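You operate a simulated robot arm through the tools that you are given. There is no shell and no other tool. Be economical: measure what you need, move in short steps, check, and stop when the job is done.

Carry out the task below with a simulated robot arm. There is one attempt and no reset: what you move stays moved.

TASK
Put the wipe from the top of the winding bench and the tape roll from the top of the winding bench on the green tray.
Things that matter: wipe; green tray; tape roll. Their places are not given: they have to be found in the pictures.

It is judged by the outcome, as a careful person would: the job done as asked, and still so three seconds after it is handed in. It fails if anything else is knocked over, pushed out of place, dropped, spilled or broken.

THE ROBOT
A 6-joint arm with a two-finger parallel gripper, fixed in place. Base frame: the origin is at the foot of the arm, x ahead of it, y to its left, z up; the work surface is at about z = 0. Lengths are in m, angles in degrees, forces in N, time in s.
With the tool pointing down near the work surface it reaches from about 0.14 to 0.58 m from the base axis. Its first joint turns from -66.0 to 66.0 degrees. Payload 2.1 kg.
Tool frame: the origin (TCP) lies between the finger pads and is the grasp point; the fingertips stand 0.03 m ahead of it; z points along the fingers, y is the line along which they close. The gripper opens to 0.094 m. The fingers are 0.028 m wide and 0.01 m thick; the gripper's body (0.05 by 0.096 m) begins 0.055 m behind the TCP.
Orientation is told as [roll, pitch, yaw] about the base's x, y, z axes, in that order, counted from this pose: with the fingers straight down and closing along the base's y, the tool's x points along the base's -x, its y along +y and its z along -z.

THE INTERFACE
- The arm moves only by the tool nudge_tool. Its argument "steps" is a list of rows, each a list of 3 entries, a list of its own where there are three numbers: the turn, a rotation vector about the tool's x, y, z in units of 6 degrees (1.0 is 6 degrees), then the shift along the tool's x, y, z in units of 25 mm (1.0 is 25 mm), then the gripper command, from -1 (shut) to 1 (fully open), values between in proportion. In form: [[[wx, wy, wz], [x, y, z], gripper], ...]. A call has 1 to 10 rows; each row shifts and turns the commanded pose from where the row before left it, along the tool's axes as they then stand. A call with a number of a shift or a turn outside -1 to 1 is refused whole. A row lasts 0.2 s, in which the tool goes at most 0.05 m and 8.6 degrees; a call with a longer step from one row to the next is refused whole, and so is a gripper value outside its range. A pose out of reach is approached as far as the arm can. The call stops where the force on the tool passes 40 N (or 10 N more than at its start, if that is more) or the arm is blocked; 0.2 s more then pass. The fingers move at their own pace (about 0.072 m/s each) and stop on an object; they squeeze with about 33 N. The grip force told is the motor's: it shows also when the fingers shut on nothing. Time passes only in rows, and 0.2 s behind the last, so rows that do not move let the fingers close. It gives the time, the measured TCP pose, the force on the tool (base axes), the opening and the grip force at its end, in the units of the frame above (readings bear some noise).
- Cameras (640 x 400 px; columns grow to the right, rows downward): "scene" is fixed at [0.0625, -0.3915, 0.4666]; the picture's right is [0.62, -0.78, 0.00], its down [-0.57, -0.46, -0.68] and it looks along [0.53, 0.42, -0.73] (base axes); focal length 249 px, centre (320, 200). "wrist" rides on the gripper at [-0.037, 0, -0.058] in the tool frame; the picture's right is [0.00, -1.00, 0.00], its down [0.97, 0.00, -0.24] and it looks along [0.24, 0.00, 0.97] (tool axes); focal length 218 px, centre (320, 200).
- snapshot(camera): a new picture of that camera. No time passes.
- point_at(camera, pixels): for up to 12 pixels [column, row] of the newest picture of that camera ("zoom" is the newest enlarged one), the place [x, y, z] in the base frame of the surface seen there, good to about 0.002 m. No time passes.
- close_up(camera, box): a new picture of the part [left, top, right, bottom] of that camera's present view, enlarged. No time passes.
- sign_off(): hands the job in; it is judged then, once.

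Work in short steps. Measure before you move; look again where a grasp or a placing could have gone wrong, and mend it. You have 60 turns and 30 pictures in all, the two below and enlarged ones among them. Open the gripper and draw the arm clear of the work before you hand the job in, unless the task says otherwise; then end with one line.

The tools are called as name(argument=value, ...) on one line, values as JSON. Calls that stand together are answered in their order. nudge_tool: Moves the arm, as the interface text tells. Its arguments: {"type":"object","properties":{"steps":{"type":"array","items":{"type":"array"}}},"required":["steps"]} The other tools are called the same way: snapshot (camera) takes a picture; point_at (camera, pixels) gives the place of the surface under pixels of a picture; close_up (camera, box) takes an enlarged picture of a part of a camera's view; sign_off () hands the job in.

At the start:

```text
time: 0.0
tcp_pos: [0.2295, -0.1928, 0.2774]
orientation: [0.0, 0.0, 0.0]
ft_force: [0.0, 0.0, -0.1]
finger_gap: 0.0937
grip_force: 0.0
```

scene: 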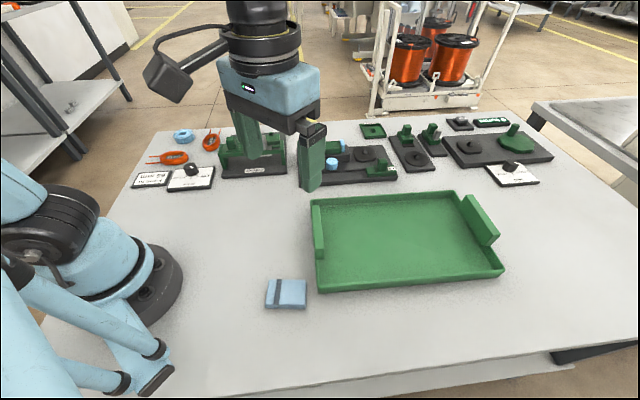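
wrist: 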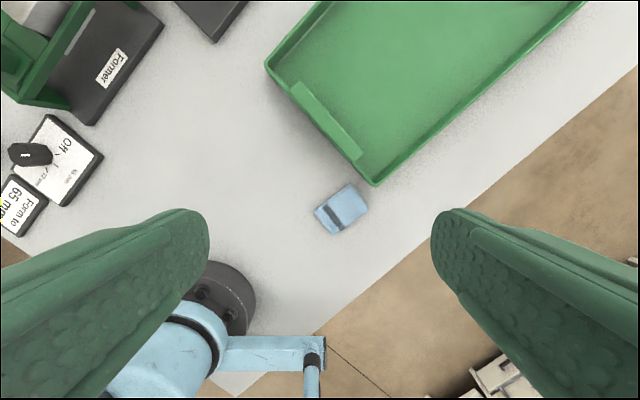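

The wipe seems to be the blue square at scene (286,293); the tape roll may be the blue ring at (183,136). I'll take enlarged views and measure.

close_up(camera="scene", box=[130, 110, 290, 210])

close_up(camera="scene", box=[290, 110, 450, 210])

point_at(camera="scene", pixels=[[268, 280], [306, 281], [304, 308], [266, 307], [286, 293], [183, 136], [312, 200], [320, 288], [502, 270], [460, 195], [410, 240], [331, 163]])

```text
4.00 times, centred on (210, 160) of scene
```

zoom: 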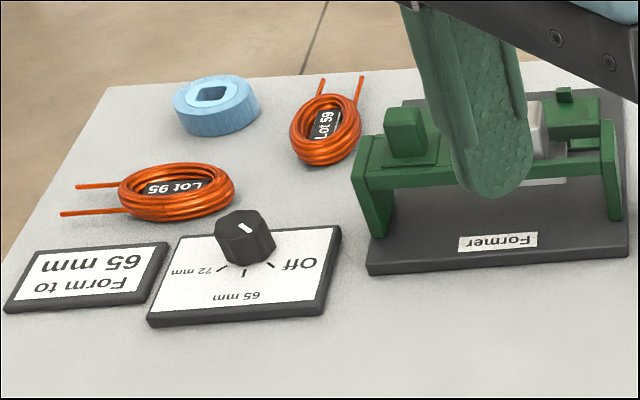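

```text
4.00 times, centred on (370, 160) of scene
```

zoom: 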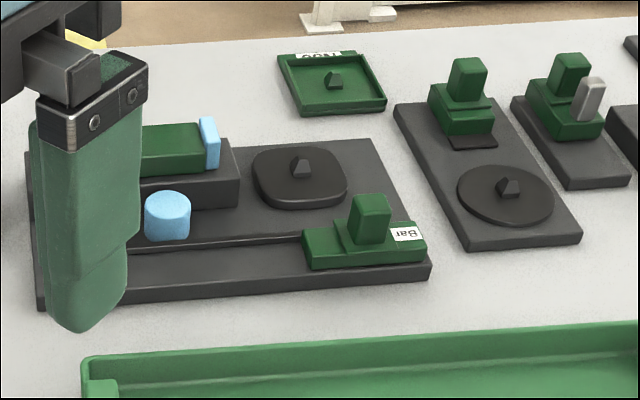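

```text
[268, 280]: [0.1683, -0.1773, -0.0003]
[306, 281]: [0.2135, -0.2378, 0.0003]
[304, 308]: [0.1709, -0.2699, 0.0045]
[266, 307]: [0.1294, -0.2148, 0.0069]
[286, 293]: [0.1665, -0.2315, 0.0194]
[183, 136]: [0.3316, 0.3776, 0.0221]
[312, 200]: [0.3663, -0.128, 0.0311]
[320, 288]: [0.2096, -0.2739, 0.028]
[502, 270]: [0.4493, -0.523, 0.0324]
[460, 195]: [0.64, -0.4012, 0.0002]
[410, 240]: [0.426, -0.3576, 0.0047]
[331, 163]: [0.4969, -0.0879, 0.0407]
```

Tape roll is the blue ring at about (0.33, 0.377); wipe near (0.167, -0.23). I'll measure the wipe, then the ring, closely.

close_up(camera="scene", box=[246, 265, 326, 315])

point_at(camera="scene", pixels=[[330, 205], [330, 280], [490, 270], [450, 200], [380, 215], [380, 250], [440, 230], [318, 205], [322, 250], [470, 200], [495, 240]])

```text
8.00 times, centred on (286, 290) of scene
```

zoom: 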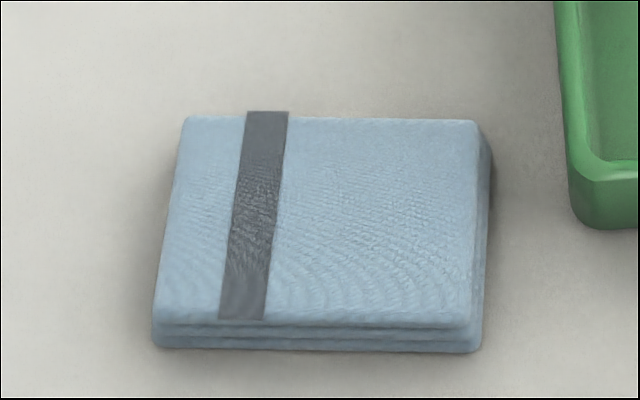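

```text
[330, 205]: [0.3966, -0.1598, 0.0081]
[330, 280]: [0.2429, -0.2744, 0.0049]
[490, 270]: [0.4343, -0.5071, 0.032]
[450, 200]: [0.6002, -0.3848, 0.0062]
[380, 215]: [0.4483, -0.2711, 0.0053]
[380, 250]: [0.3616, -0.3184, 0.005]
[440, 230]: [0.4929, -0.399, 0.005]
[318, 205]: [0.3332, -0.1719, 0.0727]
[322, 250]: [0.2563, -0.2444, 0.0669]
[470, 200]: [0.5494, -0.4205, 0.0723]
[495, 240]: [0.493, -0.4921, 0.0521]
```

point_at(camera="zoom", pixels=[[190, 125], [470, 125], [462, 320], [162, 315], [325, 125], [320, 318], [177, 220], [467, 220], [315, 220], [320, 345]])

```text
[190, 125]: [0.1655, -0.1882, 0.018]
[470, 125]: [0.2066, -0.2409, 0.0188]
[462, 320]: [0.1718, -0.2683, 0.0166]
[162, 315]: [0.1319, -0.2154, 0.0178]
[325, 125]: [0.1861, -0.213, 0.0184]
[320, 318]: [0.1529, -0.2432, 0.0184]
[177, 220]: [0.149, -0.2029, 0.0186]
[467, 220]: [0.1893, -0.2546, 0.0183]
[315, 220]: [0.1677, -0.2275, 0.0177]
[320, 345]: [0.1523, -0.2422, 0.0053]
```

Wipe centre is (0.169, -0.228), top z 0.018, short side (~47 mm) along about 39°. I'll move above it, turning the tool by -51° yaw.

nudge_tool(steps=[[[0, 0, 0], [0.8, -0.47, 0], 1], [[0, 0, 0], [0.8, -0.47, 0], 1], [[0, 0, 0], [0.82, -0.47, 0], 1], [[0, 0, 1], [0, 0, 0.8], 1], [[0, 0, 1], [0, 0, 0.8], 1], [[0, 0, 1], [0, 0, 0.8], 1], [[0, 0, 1], [0, 0, 0.8], 1], [[0, 0, 1], [0, 0, 0.8], 1], [[0, 0, 1], [0, 0, 0.8], 1], [[0, 0, 1], [0, 0, 0], 1]])

nudge_tool(steps=[[[0, 0, 1], [0, 0, 0], 1], [[0, 0, 0.5], [0, 0, 0], 1], [[0, 0, 0], [0, 0, 0], 1]])

snapshot(camera="wrist")

```text
time: 2.2
tcp_pos: [0.1703, -0.2288, 0.1573]
orientation: [-0.1, -0.2, -42.1]
ft_force: [-0.4, 0.8, 0.6]
finger_gap: 0.0938
grip_force: 0.0
```

```text
time: 3.0
tcp_pos: [0.1692, -0.2286, 0.1565]
orientation: [0.0, -0.1, -51.0]
ft_force: [0.5, -1.3, 0.6]
finger_gap: 0.0939
grip_force: 0.2
```

```text
24 pictures are left
```

wrist: 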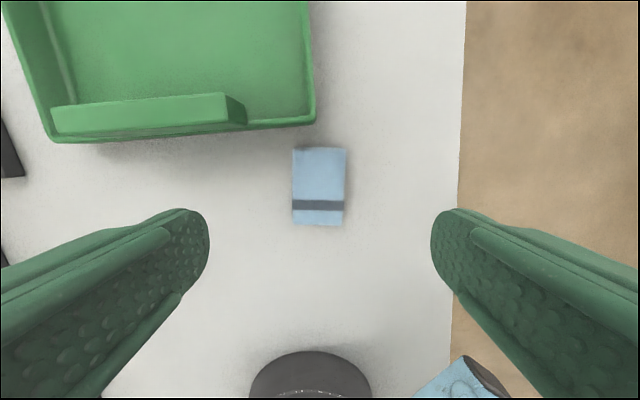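

Wipe at wrist (320,187) is centred and aligned between the fingers. Descending to TCP z ≈ 0.035.

nudge_tool(steps=[[[0, 0, 0], [0, 0, 0.9], 1], [[0, 0, 0], [0, 0, 0.9], 1], [[0, 0, 0], [0, 0, 0.9], 1], [[0, 0, 0], [0, 0, 0.9], 1], [[0, 0, 0], [0, 0, 0.8], 1], [[0, 0, 0], [0, 0, 0.45], 1], [[0, 0, 0], [0, 0, 0], 1]])

snapshot(camera="wrist")

```text
time: 4.6
tcp_pos: [0.1694, -0.2283, 0.0354]
orientation: [-0.1, -0.1, -51.0]
ft_force: [-0.1, 0.1, 0.3]
finger_gap: 0.0944
grip_force: 0.0
```

```text
23 pictures are left
```

wrist: 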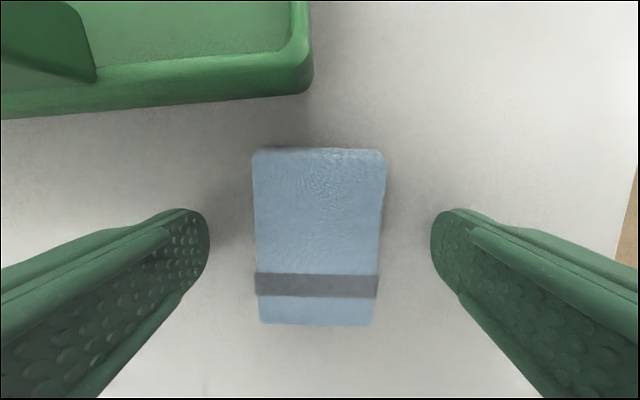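

Fingers straddle the wipe with tips at z ≈ 0.005. Closing.

nudge_tool(steps=[[[0, 0, 0], [0, 0, 0], -1], [[0, 0, 0], [0, 0, 0], -1], [[0, 0, 0], [0, 0, 0], -1], [[0, 0, 0], [0, 0, 0], -1], [[0, 0, 0], [0, 0, 0], -1]])

nudge_tool(steps=[[[0, 0, 0], [0, 0, -0.5], -1], [[0, 0, 0], [0, 0, -1], -1], [[0, 0, 0], [0, 0, -1], -1], [[0, 0, 0], [0, 0, -1], -1], [[0, 0, 0], [0, 0, -1], -1], [[0, 0, 0], [0, 0, -0.5], -1]])

snapshot(camera="wrist")

```text
time: 5.8
tcp_pos: [0.1699, -0.2278, 0.0363]
orientation: [0.1, -0.1, -51.1]
ft_force: [-0.8, -0.1, 0.4]
finger_gap: 0.0485
grip_force: 33.1
```

```text
time: 7.2
tcp_pos: [0.1695, -0.2284, 0.1627]
orientation: [-0.1, -0.1, -51.0]
ft_force: [-0.1, 0.9, -0.8]
finger_gap: 0.0488
grip_force: 33.0
```

```text
22 pictures are left
```

wrist: 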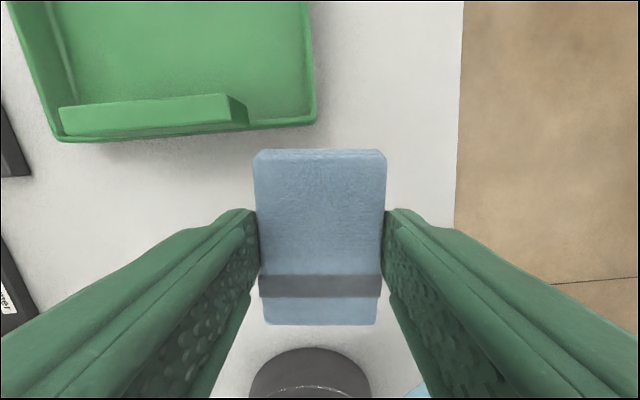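

Wipe is held (gap 0.0488). Moving over the tray toward (0.38, -0.343).

nudge_tool(steps=[[[0, 0, 0], [-0.98, 0.41, 0], -1], [[0, 0, 0], [-0.98, 0.41, 0], -1], [[0, 0, 0], [-0.98, 0.41, 0], -1], [[0, 0, 0], [-0.98, 0.41, 0], -1], [[0, 0, 0], [-0.98, 0.41, 0], -1], [[0, 0, 0], [-0.98, 0.41, 0], -1], [[0, 0, 0], [-0.98, 0.4, 0], -1], [[0, 0, 0], [-1, 0.4, 0], -1], [[0, 0, 0], [-1, 0.4, 0], -1], [[0, 0, 0], [0, 0, 0], -1]])

snapshot(camera="scene")

```text
time: 9.4
tcp_pos: [0.3794, -0.3429, 0.1614]
orientation: [0.0, 0.0, -51.0]
ft_force: [-0.2, 0.5, 0.1]
finger_gap: 0.0486
grip_force: 33.3
```

```text
21 pictures are left
```

scene: 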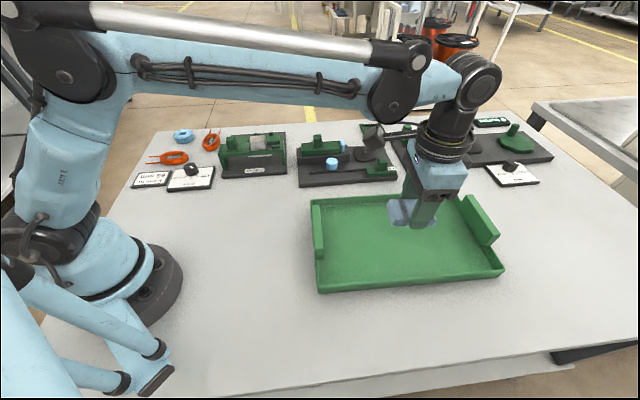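

Over the tray interior. Lowering to TCP z ≈ 0.042 (wipe bottom on tray floor at 0.005).

nudge_tool(steps=[[[0, 0, 0], [0, 0, 1], -1], [[0, 0, 0], [0, 0, 1], -1], [[0, 0, 0], [0, 0, 1], -1], [[0, 0, 0], [0, 0, 1], -1], [[0, 0, 0], [0, 0, 0.5], -1], [[0, 0, 0], [0, 0, 0.25], -1], [[0, 0, 0], [0, 0, 0], -1]])

snapshot(camera="wrist")

```text
time: 11.0
tcp_pos: [0.3797, -0.3433, 0.0421]
orientation: [0.0, -0.2, -51.0]
ft_force: [-0.1, 0.6, 0.5]
finger_gap: 0.0486
grip_force: 33.3
```

```text
20 pictures are left
```

wrist: 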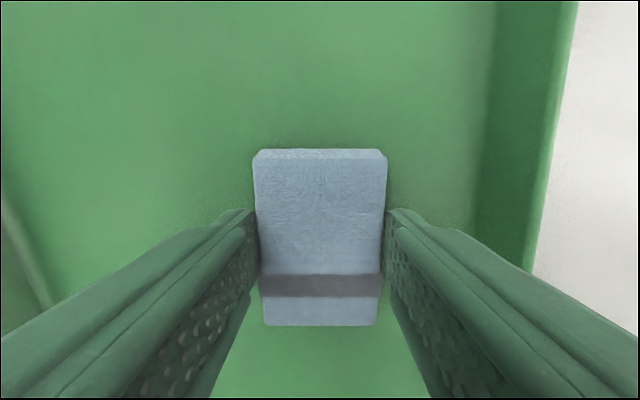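

No contact force yet, within ~1 mm of the floor. I'll open part-way (wall is close on the right) and lift.

nudge_tool(steps=[[[0, 0, 0], [0, 0, 0.03], 0.45], [[0, 0, 0], [0, 0, 0], 0.45], [[0, 0, 0], [0, 0, 0], 0.45], [[0, 0, 0], [0, 0, -0.5], 0.45], [[0, 0, 0], [0, 0, -1], 0.45], [[0, 0, 0], [0, 0, -1], 0.45], [[0, 0, 0], [0, 0, -1], 0.45], [[0, 0, 0], [0, 0, -1], 1], [[0, 0, 0], [0, 0, -1], 1], [[0, 0, 0], [0, 0, -1], 1]])

snapshot(camera="wrist")

snapshot(camera="scene")

close_up(camera="scene", box=[150, 115, 230, 165])

```text
time: 13.2
tcp_pos: [0.3806, -0.3426, 0.206]
orientation: [0.0, -0.2, -51.0]
ft_force: [-0.7, 0.1, 1.2]
finger_gap: 0.0943
grip_force: 0.0
```

```text
19 pictures are left
```

wrist: 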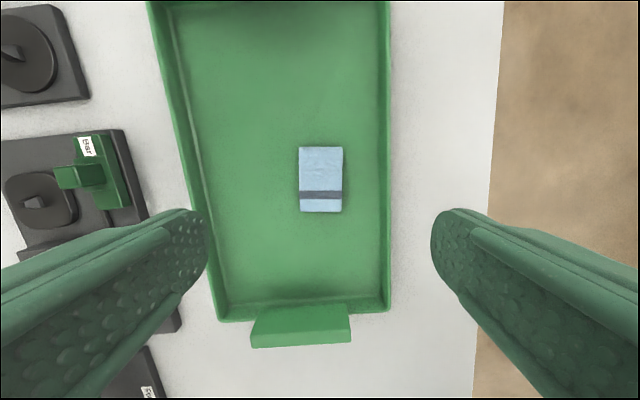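

```text
18 pictures are left
```

scene: 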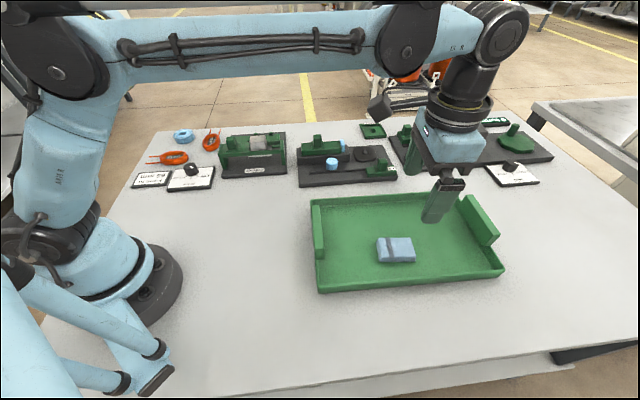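

```text
8.00 times, centred on (190, 140) of scene
```

zoom: 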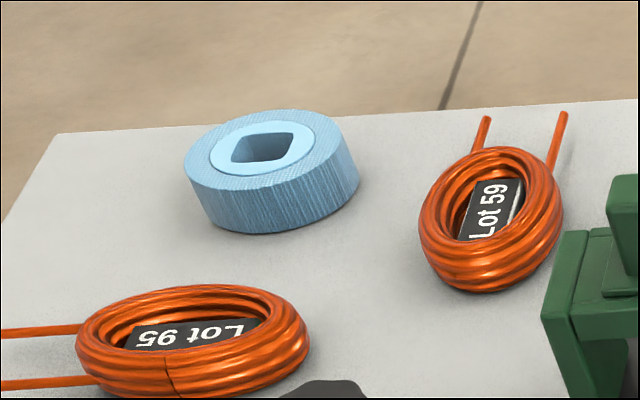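

The wipe lies flat in the tray. Now I measure the tape roll and its neighbours (the two coils).

point_at(camera="zoom", pixels=[[190, 160], [330, 140], [250, 117], [265, 180], [225, 128], [320, 165], [278, 230], [425, 230], [480, 155], [565, 115], [190, 290], [300, 340]])

```text
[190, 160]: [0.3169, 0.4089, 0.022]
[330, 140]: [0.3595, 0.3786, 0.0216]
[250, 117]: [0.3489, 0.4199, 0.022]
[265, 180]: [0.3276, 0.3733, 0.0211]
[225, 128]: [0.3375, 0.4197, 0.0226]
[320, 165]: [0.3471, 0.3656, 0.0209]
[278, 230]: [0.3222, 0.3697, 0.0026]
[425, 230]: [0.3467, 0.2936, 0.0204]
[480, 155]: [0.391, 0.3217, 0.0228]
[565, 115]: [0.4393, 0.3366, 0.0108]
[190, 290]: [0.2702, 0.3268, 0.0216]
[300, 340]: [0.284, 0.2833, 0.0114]
```

Tape roll: centre about (0.340, 0.394), diameter ~55 mm, top z 0.022. I'll carry the empty gripper over at height, in legs, then turn to yaw 70 so the fingers stay clear of the coils.

nudge_tool(steps=[[[0, 0, 0], [0.931, 0.665, 0], 1], [[0, 0, 0], [0.931, 0.665, 0], 1], [[0, 0, 0], [0.931, 0.665, 0], 1], [[0, 0, 0], [0.931, 0.665, 0], 1], [[0, 0, 0], [0.931, 0.665, 0], 1], [[0, 0, 0], [0.931, 0.665, 0], 1], [[0, 0, 0], [0.931, 0.665, 0], 1], [[0, 0, 0], [0.931, 0.665, 0], 1], [[0, 0, 0], [0.931, 0.665, 0], 1], [[0, 0, 0], [0.931, 0.665, 0], 1]])

nudge_tool(steps=[[[0, 0, 0], [0.931, 0.665, 0], 1], [[0, 0, -1], [0.931, 0.665, 0], 1], [[0, 0, -1], [0, 0, 0], 1], [[0, 0, -1], [0, 0, 0], 1], [[0, 0, -1], [0, 0, 0], 1], [[0, 0, -1], [0, 0, 0], 1], [[0, 0, -1], [0, 0, 0], 1], [[0, 0, -1], [0, 0, 0], 1], [[0, 0, -1], [0, 0, 0], 1], [[0, 0, -0.5], [0, 0, 0], 1]])

nudge_tool(steps=[[[0, 0, 0], [0.05, 0.985, 0], 1], [[0, 0, 0], [0.05, 0.985, 0], 1], [[0, 0, 0], [0.05, 0.985, 0], 1], [[0, 0, 0], [0.05, 0.985, 0], 1], [[0, 0, 0], [0.05, 0.985, 0], 1], [[0, 0, 0], [0.05, 0.985, 0], 1], [[0, 0, 0], [0.05, 0.985, 0], 1], [[0, 0, 0], [0.05, 0.985, 0], 1], [[0, 0, 0], [0.05, 0.985, 0], 1], [[0, 0, 0], [0.05, 0.985, 0], 1]])

```text
time: 15.4
tcp_pos: [0.3616, -0.057, 0.2039]
orientation: [0.0, -0.1, -51.0]
ft_force: [-0.1, -0.4, 0.4]
finger_gap: 0.0938
grip_force: 0.1
```

```text
time: 17.6
tcp_pos: [0.3589, -0.0003, 0.2044]
orientation: [0.0, -0.1, 0.0]
ft_force: [-1.8, -0.3, 0.5]
finger_gap: 0.0942
grip_force: 0.0
```

```text
time: 19.8
tcp_pos: [0.3459, 0.2453, 0.2046]
orientation: [0.0, -0.1, 0.0]
ft_force: [-0.7, 0.8, -0.8]
finger_gap: 0.094
grip_force: 0.0
```

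On course. Finishing the move to above the roll and rotating.

nudge_tool(steps=[[[0, 0, 0], [0.04, 0.99, 0], 1], [[0, 0, 0], [0.04, 0.99, 0], 1], [[0, 0, 0], [0.04, 0.99, 0], 1], [[0, 0, 0], [0.04, 0.99, 0], 1], [[0, 0, 0], [0.04, 0.99, 0], 1], [[0, 0, -1], [0.04, 0.99, 0], 1], [[0, 0, -1], [0, 0, 0], 1], [[0, 0, -1], [0, 0, 0], 1], [[0, 0, -1], [0, 0, 0], 1], [[0, 0, -1], [0, 0, 0], 1]])

nudge_tool(steps=[[[0, 0, -1], [0, 0, 0.4], 1], [[0, 0, -1], [0, 0, 0.4], 1], [[0, 0, -1], [0, 0, 0.4], 1], [[0, 0, -1], [0, 0, 0.4], 1], [[0, 0, -1], [0, 0, 0.4], 1], [[0, 0, -1], [0, 0, 0.4], 1], [[0, 0, -0.67], [0, 0, 0], 1], [[0, 0, 0], [0, 0, 0], 1]])

snapshot(camera="wrist")

```text
time: 22.0
tcp_pos: [0.3394, 0.3944, 0.2041]
orientation: [0.0, 0.1, 30.1]
ft_force: [-0.3, -0.2, 0.3]
finger_gap: 0.0941
grip_force: 0.1
```

```text
time: 23.8
tcp_pos: [0.3397, 0.3932, 0.1429]
orientation: [-0.1, 0.0, 70.1]
ft_force: [0.3, 0.4, -0.6]
finger_gap: 0.0938
grip_force: 0.1
```

```text
16 pictures are left
```

wrist: 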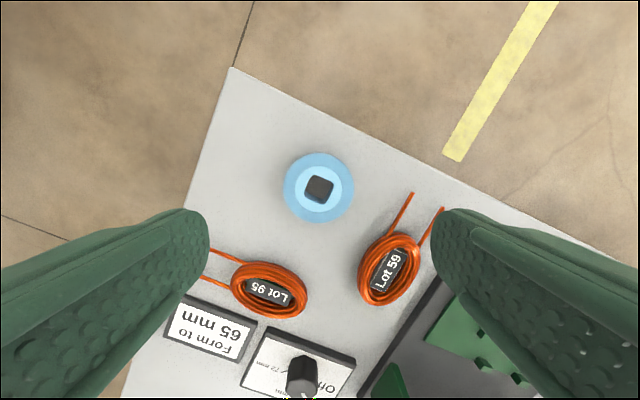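

Roll at wrist (319,187) is centred; a lead of the Lot 59 coil ends ~73 mm to the right, so I narrow the opening to 0.08 and descend.

nudge_tool(steps=[[[0, 0, 0], [0, 0, 0.9], 0.7], [[0, 0, 0], [0, 0, 0.9], 0.7], [[0, 0, 0], [0, 0, 0.8], 0.7], [[0, 0, 0], [0, 0, 0], 0.7]])

snapshot(camera="wrist")

```text
time: 24.8
tcp_pos: [0.3404, 0.3944, 0.0784]
orientation: [0.0, 0.0, 70.1]
ft_force: [0.5, 0.7, 0.3]
finger_gap: 0.0799
grip_force: 0.0
```

```text
15 pictures are left
```

wrist: 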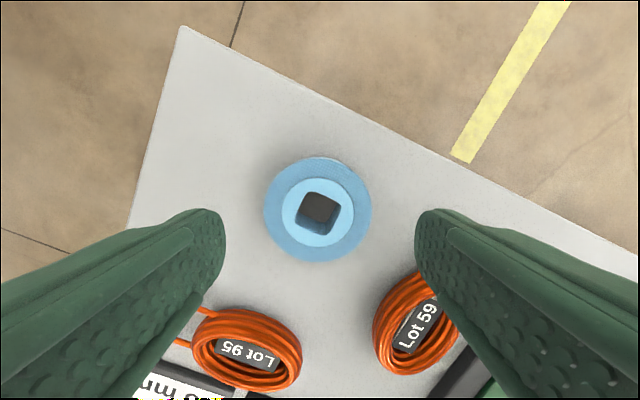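

The lead tip is ~20 mm beyond the right finger, so it's clear. Descending the rest and closing.

nudge_tool(steps=[[[0, 0, 0], [0, 0, 0.8], 0.7], [[0, 0, 0], [0, 0, 0.6], 0.7], [[0, 0, 0], [0, 0, 0.28], 0.7], [[0, 0, 0], [0, 0, 0], 0.7]])

nudge_tool(steps=[[[0, 0, 0], [0, 0, 0], -1], [[0, 0, 0], [0, 0, 0], -1], [[0, 0, 0], [0, 0, 0], -1], [[0, 0, 0], [0, 0, 0], -1]])

snapshot(camera="wrist")

```text
time: 25.8
tcp_pos: [0.3402, 0.3949, 0.0354]
orientation: [-0.1, 0.0, 70.1]
ft_force: [-0.2, -0.3, -0.5]
finger_gap: 0.0801
grip_force: 0.1
```

```text
time: 26.8
tcp_pos: [0.3402, 0.3938, 0.0375]
orientation: [-0.1, 0.0, 70.1]
ft_force: [0.1, -0.6, -0.5]
finger_gap: 0.0583
grip_force: 33.4
```

```text
14 pictures are left
```

wrist: 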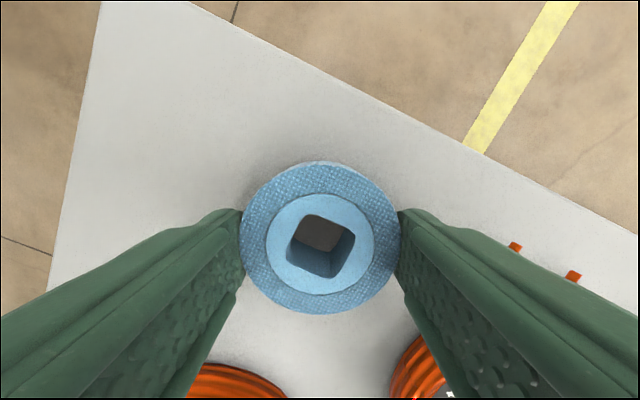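

Grip is good (gap 0.058). Lifting, then turning back.

nudge_tool(steps=[[[0, 0, 0], [0, 0, -0.5], -1], [[0, 0, 0], [0, 0, -1], -1], [[0, 0, 0], [0, 0, -1], -1], [[0, 0, 0], [0, 0, -1], -1], [[0, 0, 0], [0, 0, -1], -1], [[0, 0, 0], [0, 0, -1], -1], [[0, 0, 0], [0, 0, -1], -1], [[0, 0, 1], [0, 0, 0], -1], [[0, 0, 1], [0, 0, 0], -1], [[0, 0, 1], [0, 0, 0], -1]])

nudge_tool(steps=[[[0, 0, 1], [0, 0, 0], -1], [[0, 0, 1], [0, 0, 0], -1], [[0, 0, 1], [0, 0, 0], -1], [[0, 0, 1], [0, 0, 0], -1], [[0, 0, 1], [0, 0, 0], -1], [[0, 0, 1], [0, 0, 0], -1], [[0, 0, 1], [0, 0, 0], -1], [[0, 0, 1], [0, 0, 0], -1], [[0, 0, 0.68], [0, 0, 0], -1], [[0, 0, 0], [0, 0, 0], -1]])

```text
time: 29.0
tcp_pos: [0.3402, 0.3945, 0.1986]
orientation: [-0.1, 0.0, 52.0]
ft_force: [0.2, -0.6, -1.3]
finger_gap: 0.0582
grip_force: 32.8
```

```text
time: 31.2
tcp_pos: [0.3392, 0.3951, 0.1996]
orientation: [0.0, -0.2, -0.1]
ft_force: [0.2, -0.5, -0.7]
finger_gap: 0.0584
grip_force: 32.7
```

Held. Travelling back along -y toward the tray.

nudge_tool(steps=[[[0, 0, 0], [-0.037, -0.978, 0], -1], [[0, 0, 0], [-0.037, -0.978, 0], -1], [[0, 0, 0], [-0.037, -0.978, 0], -1], [[0, 0, 0], [-0.037, -0.978, 0], -1], [[0, 0, 0], [-0.037, -0.978, 0], -1], [[0, 0, 0], [-0.037, -0.978, 0], -1], [[0, 0, 0], [-0.037, -0.978, 0], -1], [[0, 0, 0], [-0.037, -0.978, 0], -1], [[0, 0, 0], [-0.037, -0.978, 0], -1], [[0, 0, 0], [-0.037, -0.978, 0], -1]])

nudge_tool(steps=[[[0, 0, 0], [-0.037, -0.978, 0], -1], [[0, 0, 0], [-0.037, -0.978, 0], -1], [[0, 0, 0], [-0.037, -0.978, 0], -1], [[0, 0, 0], [-0.037, -0.978, 0], -1], [[0, 0, 0], [-0.037, -0.978, 0], -1], [[0, 0, 0], [-0.037, -0.978, 0], -1], [[0, 0, 0], [-0.037, -0.978, 0], -1], [[0, 0, 0], [-0.037, -0.978, 0], -1], [[0, 0, 0], [-0.037, -0.978, 0], -1], [[0, 0, 0], [-0.037, -0.978, 0], -1]])

nudge_tool(steps=[[[0, 0, 0], [-0.037, -0.978, 0], -1], [[0, 0, 0], [-0.037, -0.978, 0], -1], [[0, 0, 0], [-0.037, -0.978, 0], -1], [[0, 0, 0], [-0.037, -0.978, 0], -1], [[0, 0, 0], [-0.037, -0.978, 0], -1], [[0, 0, 0], [-0.037, -0.978, 0], -1], [[0, 0, 0], [-0.037, -0.978, 0], -1], [[0, 0, 1], [0, 0, 0], -1], [[0, 0, 1], [0, 0, 0], -1], [[0, 0, 1], [0, 0, 0], -1]])

nudge_tool(steps=[[[0, 0, 1], [0, 0, 0], -1], [[0, 0, 1], [0, 0, 0], -1], [[0, 0, 1], [0, 0, 0], -1], [[0, 0, 1], [0, 0, 0], -1], [[0, 0, 1], [0, 0, 0], -1], [[0, 0, 0.5], [0, 0, 0], -1], [[0, 0, 0], [0, 0, 0], -1]])

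snapshot(camera="wrist")

snapshot(camera="scene")

```text
time: 33.4
tcp_pos: [0.3494, 0.1505, 0.2013]
orientation: [0.0, 0.0, 0.0]
ft_force: [0.9, -0.3, 1.0]
finger_gap: 0.0583
grip_force: 32.9
```

```text
time: 35.6
tcp_pos: [0.3583, -0.0937, 0.1986]
orientation: [0.1, 0.0, 0.0]
ft_force: [-0.2, -0.3, -0.5]
finger_gap: 0.0582
grip_force: 33.2
```

```text
time: 37.8
tcp_pos: [0.364, -0.2646, 0.1989]
orientation: [0.0, -0.2, -18.2]
ft_force: [-0.2, -0.5, -0.5]
finger_gap: 0.0583
grip_force: 33.1
```

```text
time: 39.4
tcp_pos: [0.3648, -0.2648, 0.1997]
orientation: [0.0, -0.1, -51.2]
ft_force: [-0.1, 0.9, 0.0]
finger_gap: 0.0582
grip_force: 33.4
```

```text
13 pictures are left
```

wrist: 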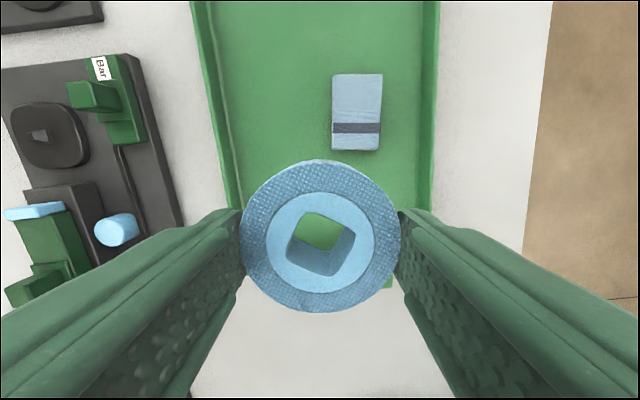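

```text
12 pictures are left
```

scene: 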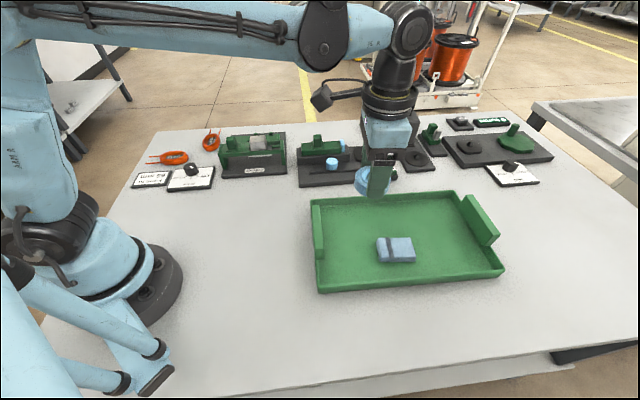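

Tape roll is over the near-left part of the tray. Checking clearances to wall/handle and wipe before lowering.

point_at(camera="scene", pixels=[[326, 235], [329, 250], [330, 215], [340, 212], [345, 198], [378, 240], [392, 264], [415, 260], [360, 198], [350, 232]])

```text
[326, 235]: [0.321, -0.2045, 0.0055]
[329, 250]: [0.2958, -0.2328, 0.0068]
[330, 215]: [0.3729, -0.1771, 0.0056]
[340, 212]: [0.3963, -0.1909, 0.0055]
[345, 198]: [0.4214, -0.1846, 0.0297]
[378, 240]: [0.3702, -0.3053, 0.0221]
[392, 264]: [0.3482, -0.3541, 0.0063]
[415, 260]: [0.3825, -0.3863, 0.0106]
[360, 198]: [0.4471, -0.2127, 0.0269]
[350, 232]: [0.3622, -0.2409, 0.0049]
```

Good clearance; shifting 12 mm further from the wipe and lowering to TCP z ≈ 0.042.

nudge_tool(steps=[[[0, 0, 0], [0.5, 0, 0.5], -1], [[0, 0, 0], [0, 0, 1], -1], [[0, 0, 0], [0, 0, 1], -1], [[0, 0, 0], [0, 0, 1], -1], [[0, 0, 0], [0, 0, 1], -1], [[0, 0, 0], [0, 0, 1], -1], [[0, 0, 0], [0, 0, 0.5], -1], [[0, 0, 0], [0, 0, 0.25], -1], [[0, 0, 0], [0, 0, 0], -1]])

snapshot(camera="wrist")

```text
time: 41.4
tcp_pos: [0.3562, -0.2549, 0.0439]
orientation: [0.1, -0.1, -50.9]
ft_force: [-0.6, -0.7, -0.3]
finger_gap: 0.0584
grip_force: 32.4
```

```text
11 pictures are left
```

wrist: 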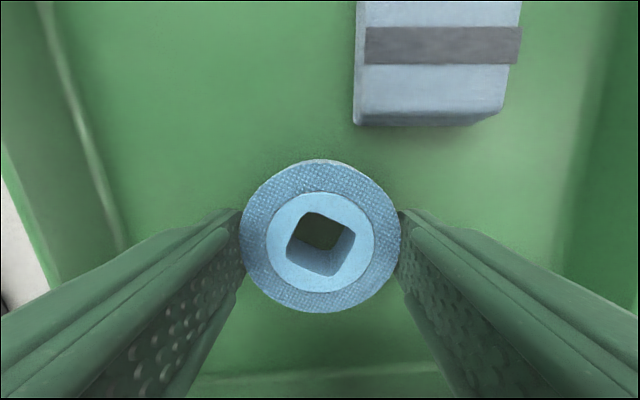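

A couple of mm above the floor and clear of the wipe. Lowering slightly, then releasing and lifting.

nudge_tool(steps=[[[0, 0, 0], [0, 0, 0.06], -1], [[0, 0, 0], [0, 0, 0], -1], [[0, 0, 0], [0, 0, 0], 0.7], [[0, 0, 0], [0, 0, 0], 0.7], [[0, 0, 0], [0, 0, 0], 0.7], [[0, 0, 0], [0, 0, -0.5], 0.7], [[0, 0, 0], [0, 0, -1], 0.7], [[0, 0, 0], [0, 0, -1], 0.7], [[0, 0, 0], [0, 0, -1], 0.7], [[0, 0, 0], [0, 0, -1], 0.7]])

nudge_tool(steps=[[[0, 0, 0], [0.5, 0, -1], 1], [[0, 0, 0], [0.8, 0, -1], 1], [[0, 0, 0], [1, 0, -1], 1], [[0, 0, 0], [1, 0, 0], 1], [[0, 0, 0], [0, 0, 0], 1]])

snapshot(camera="scene")

```text
time: 43.6
tcp_pos: [0.3562, -0.255, 0.155]
orientation: [-0.1, -0.1, -51.0]
ft_force: [0.4, 0.9, -0.5]
finger_gap: 0.0798
grip_force: 0.0
```

```text
time: 44.8
tcp_pos: [0.3034, -0.1919, 0.23]
orientation: [0.0, -0.2, -51.0]
ft_force: [0.4, -0.4, -0.6]
finger_gap: 0.0942
grip_force: 0.1
```

```text
10 pictures are left
```

scene: 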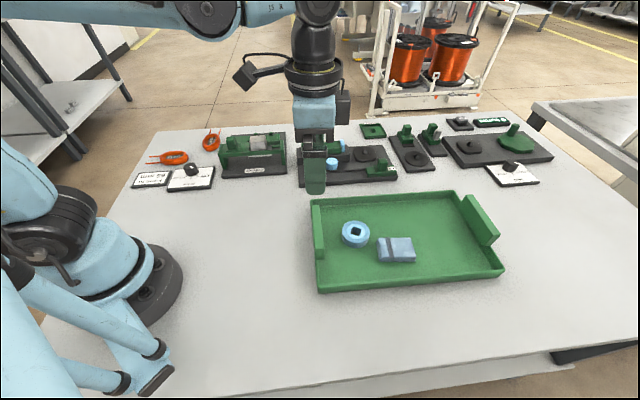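

Both the roll (355,234) and the wipe (396,250) lie flat in the tray, the rest is undisturbed, and the arm is clear with the gripper open. Handing in.

sign_off()

```text
The job is handed in.
```

The wipe and the tape roll are both lying flat on the green tray; the last picture shows nothing else on the bench moved, and the job is handed in.
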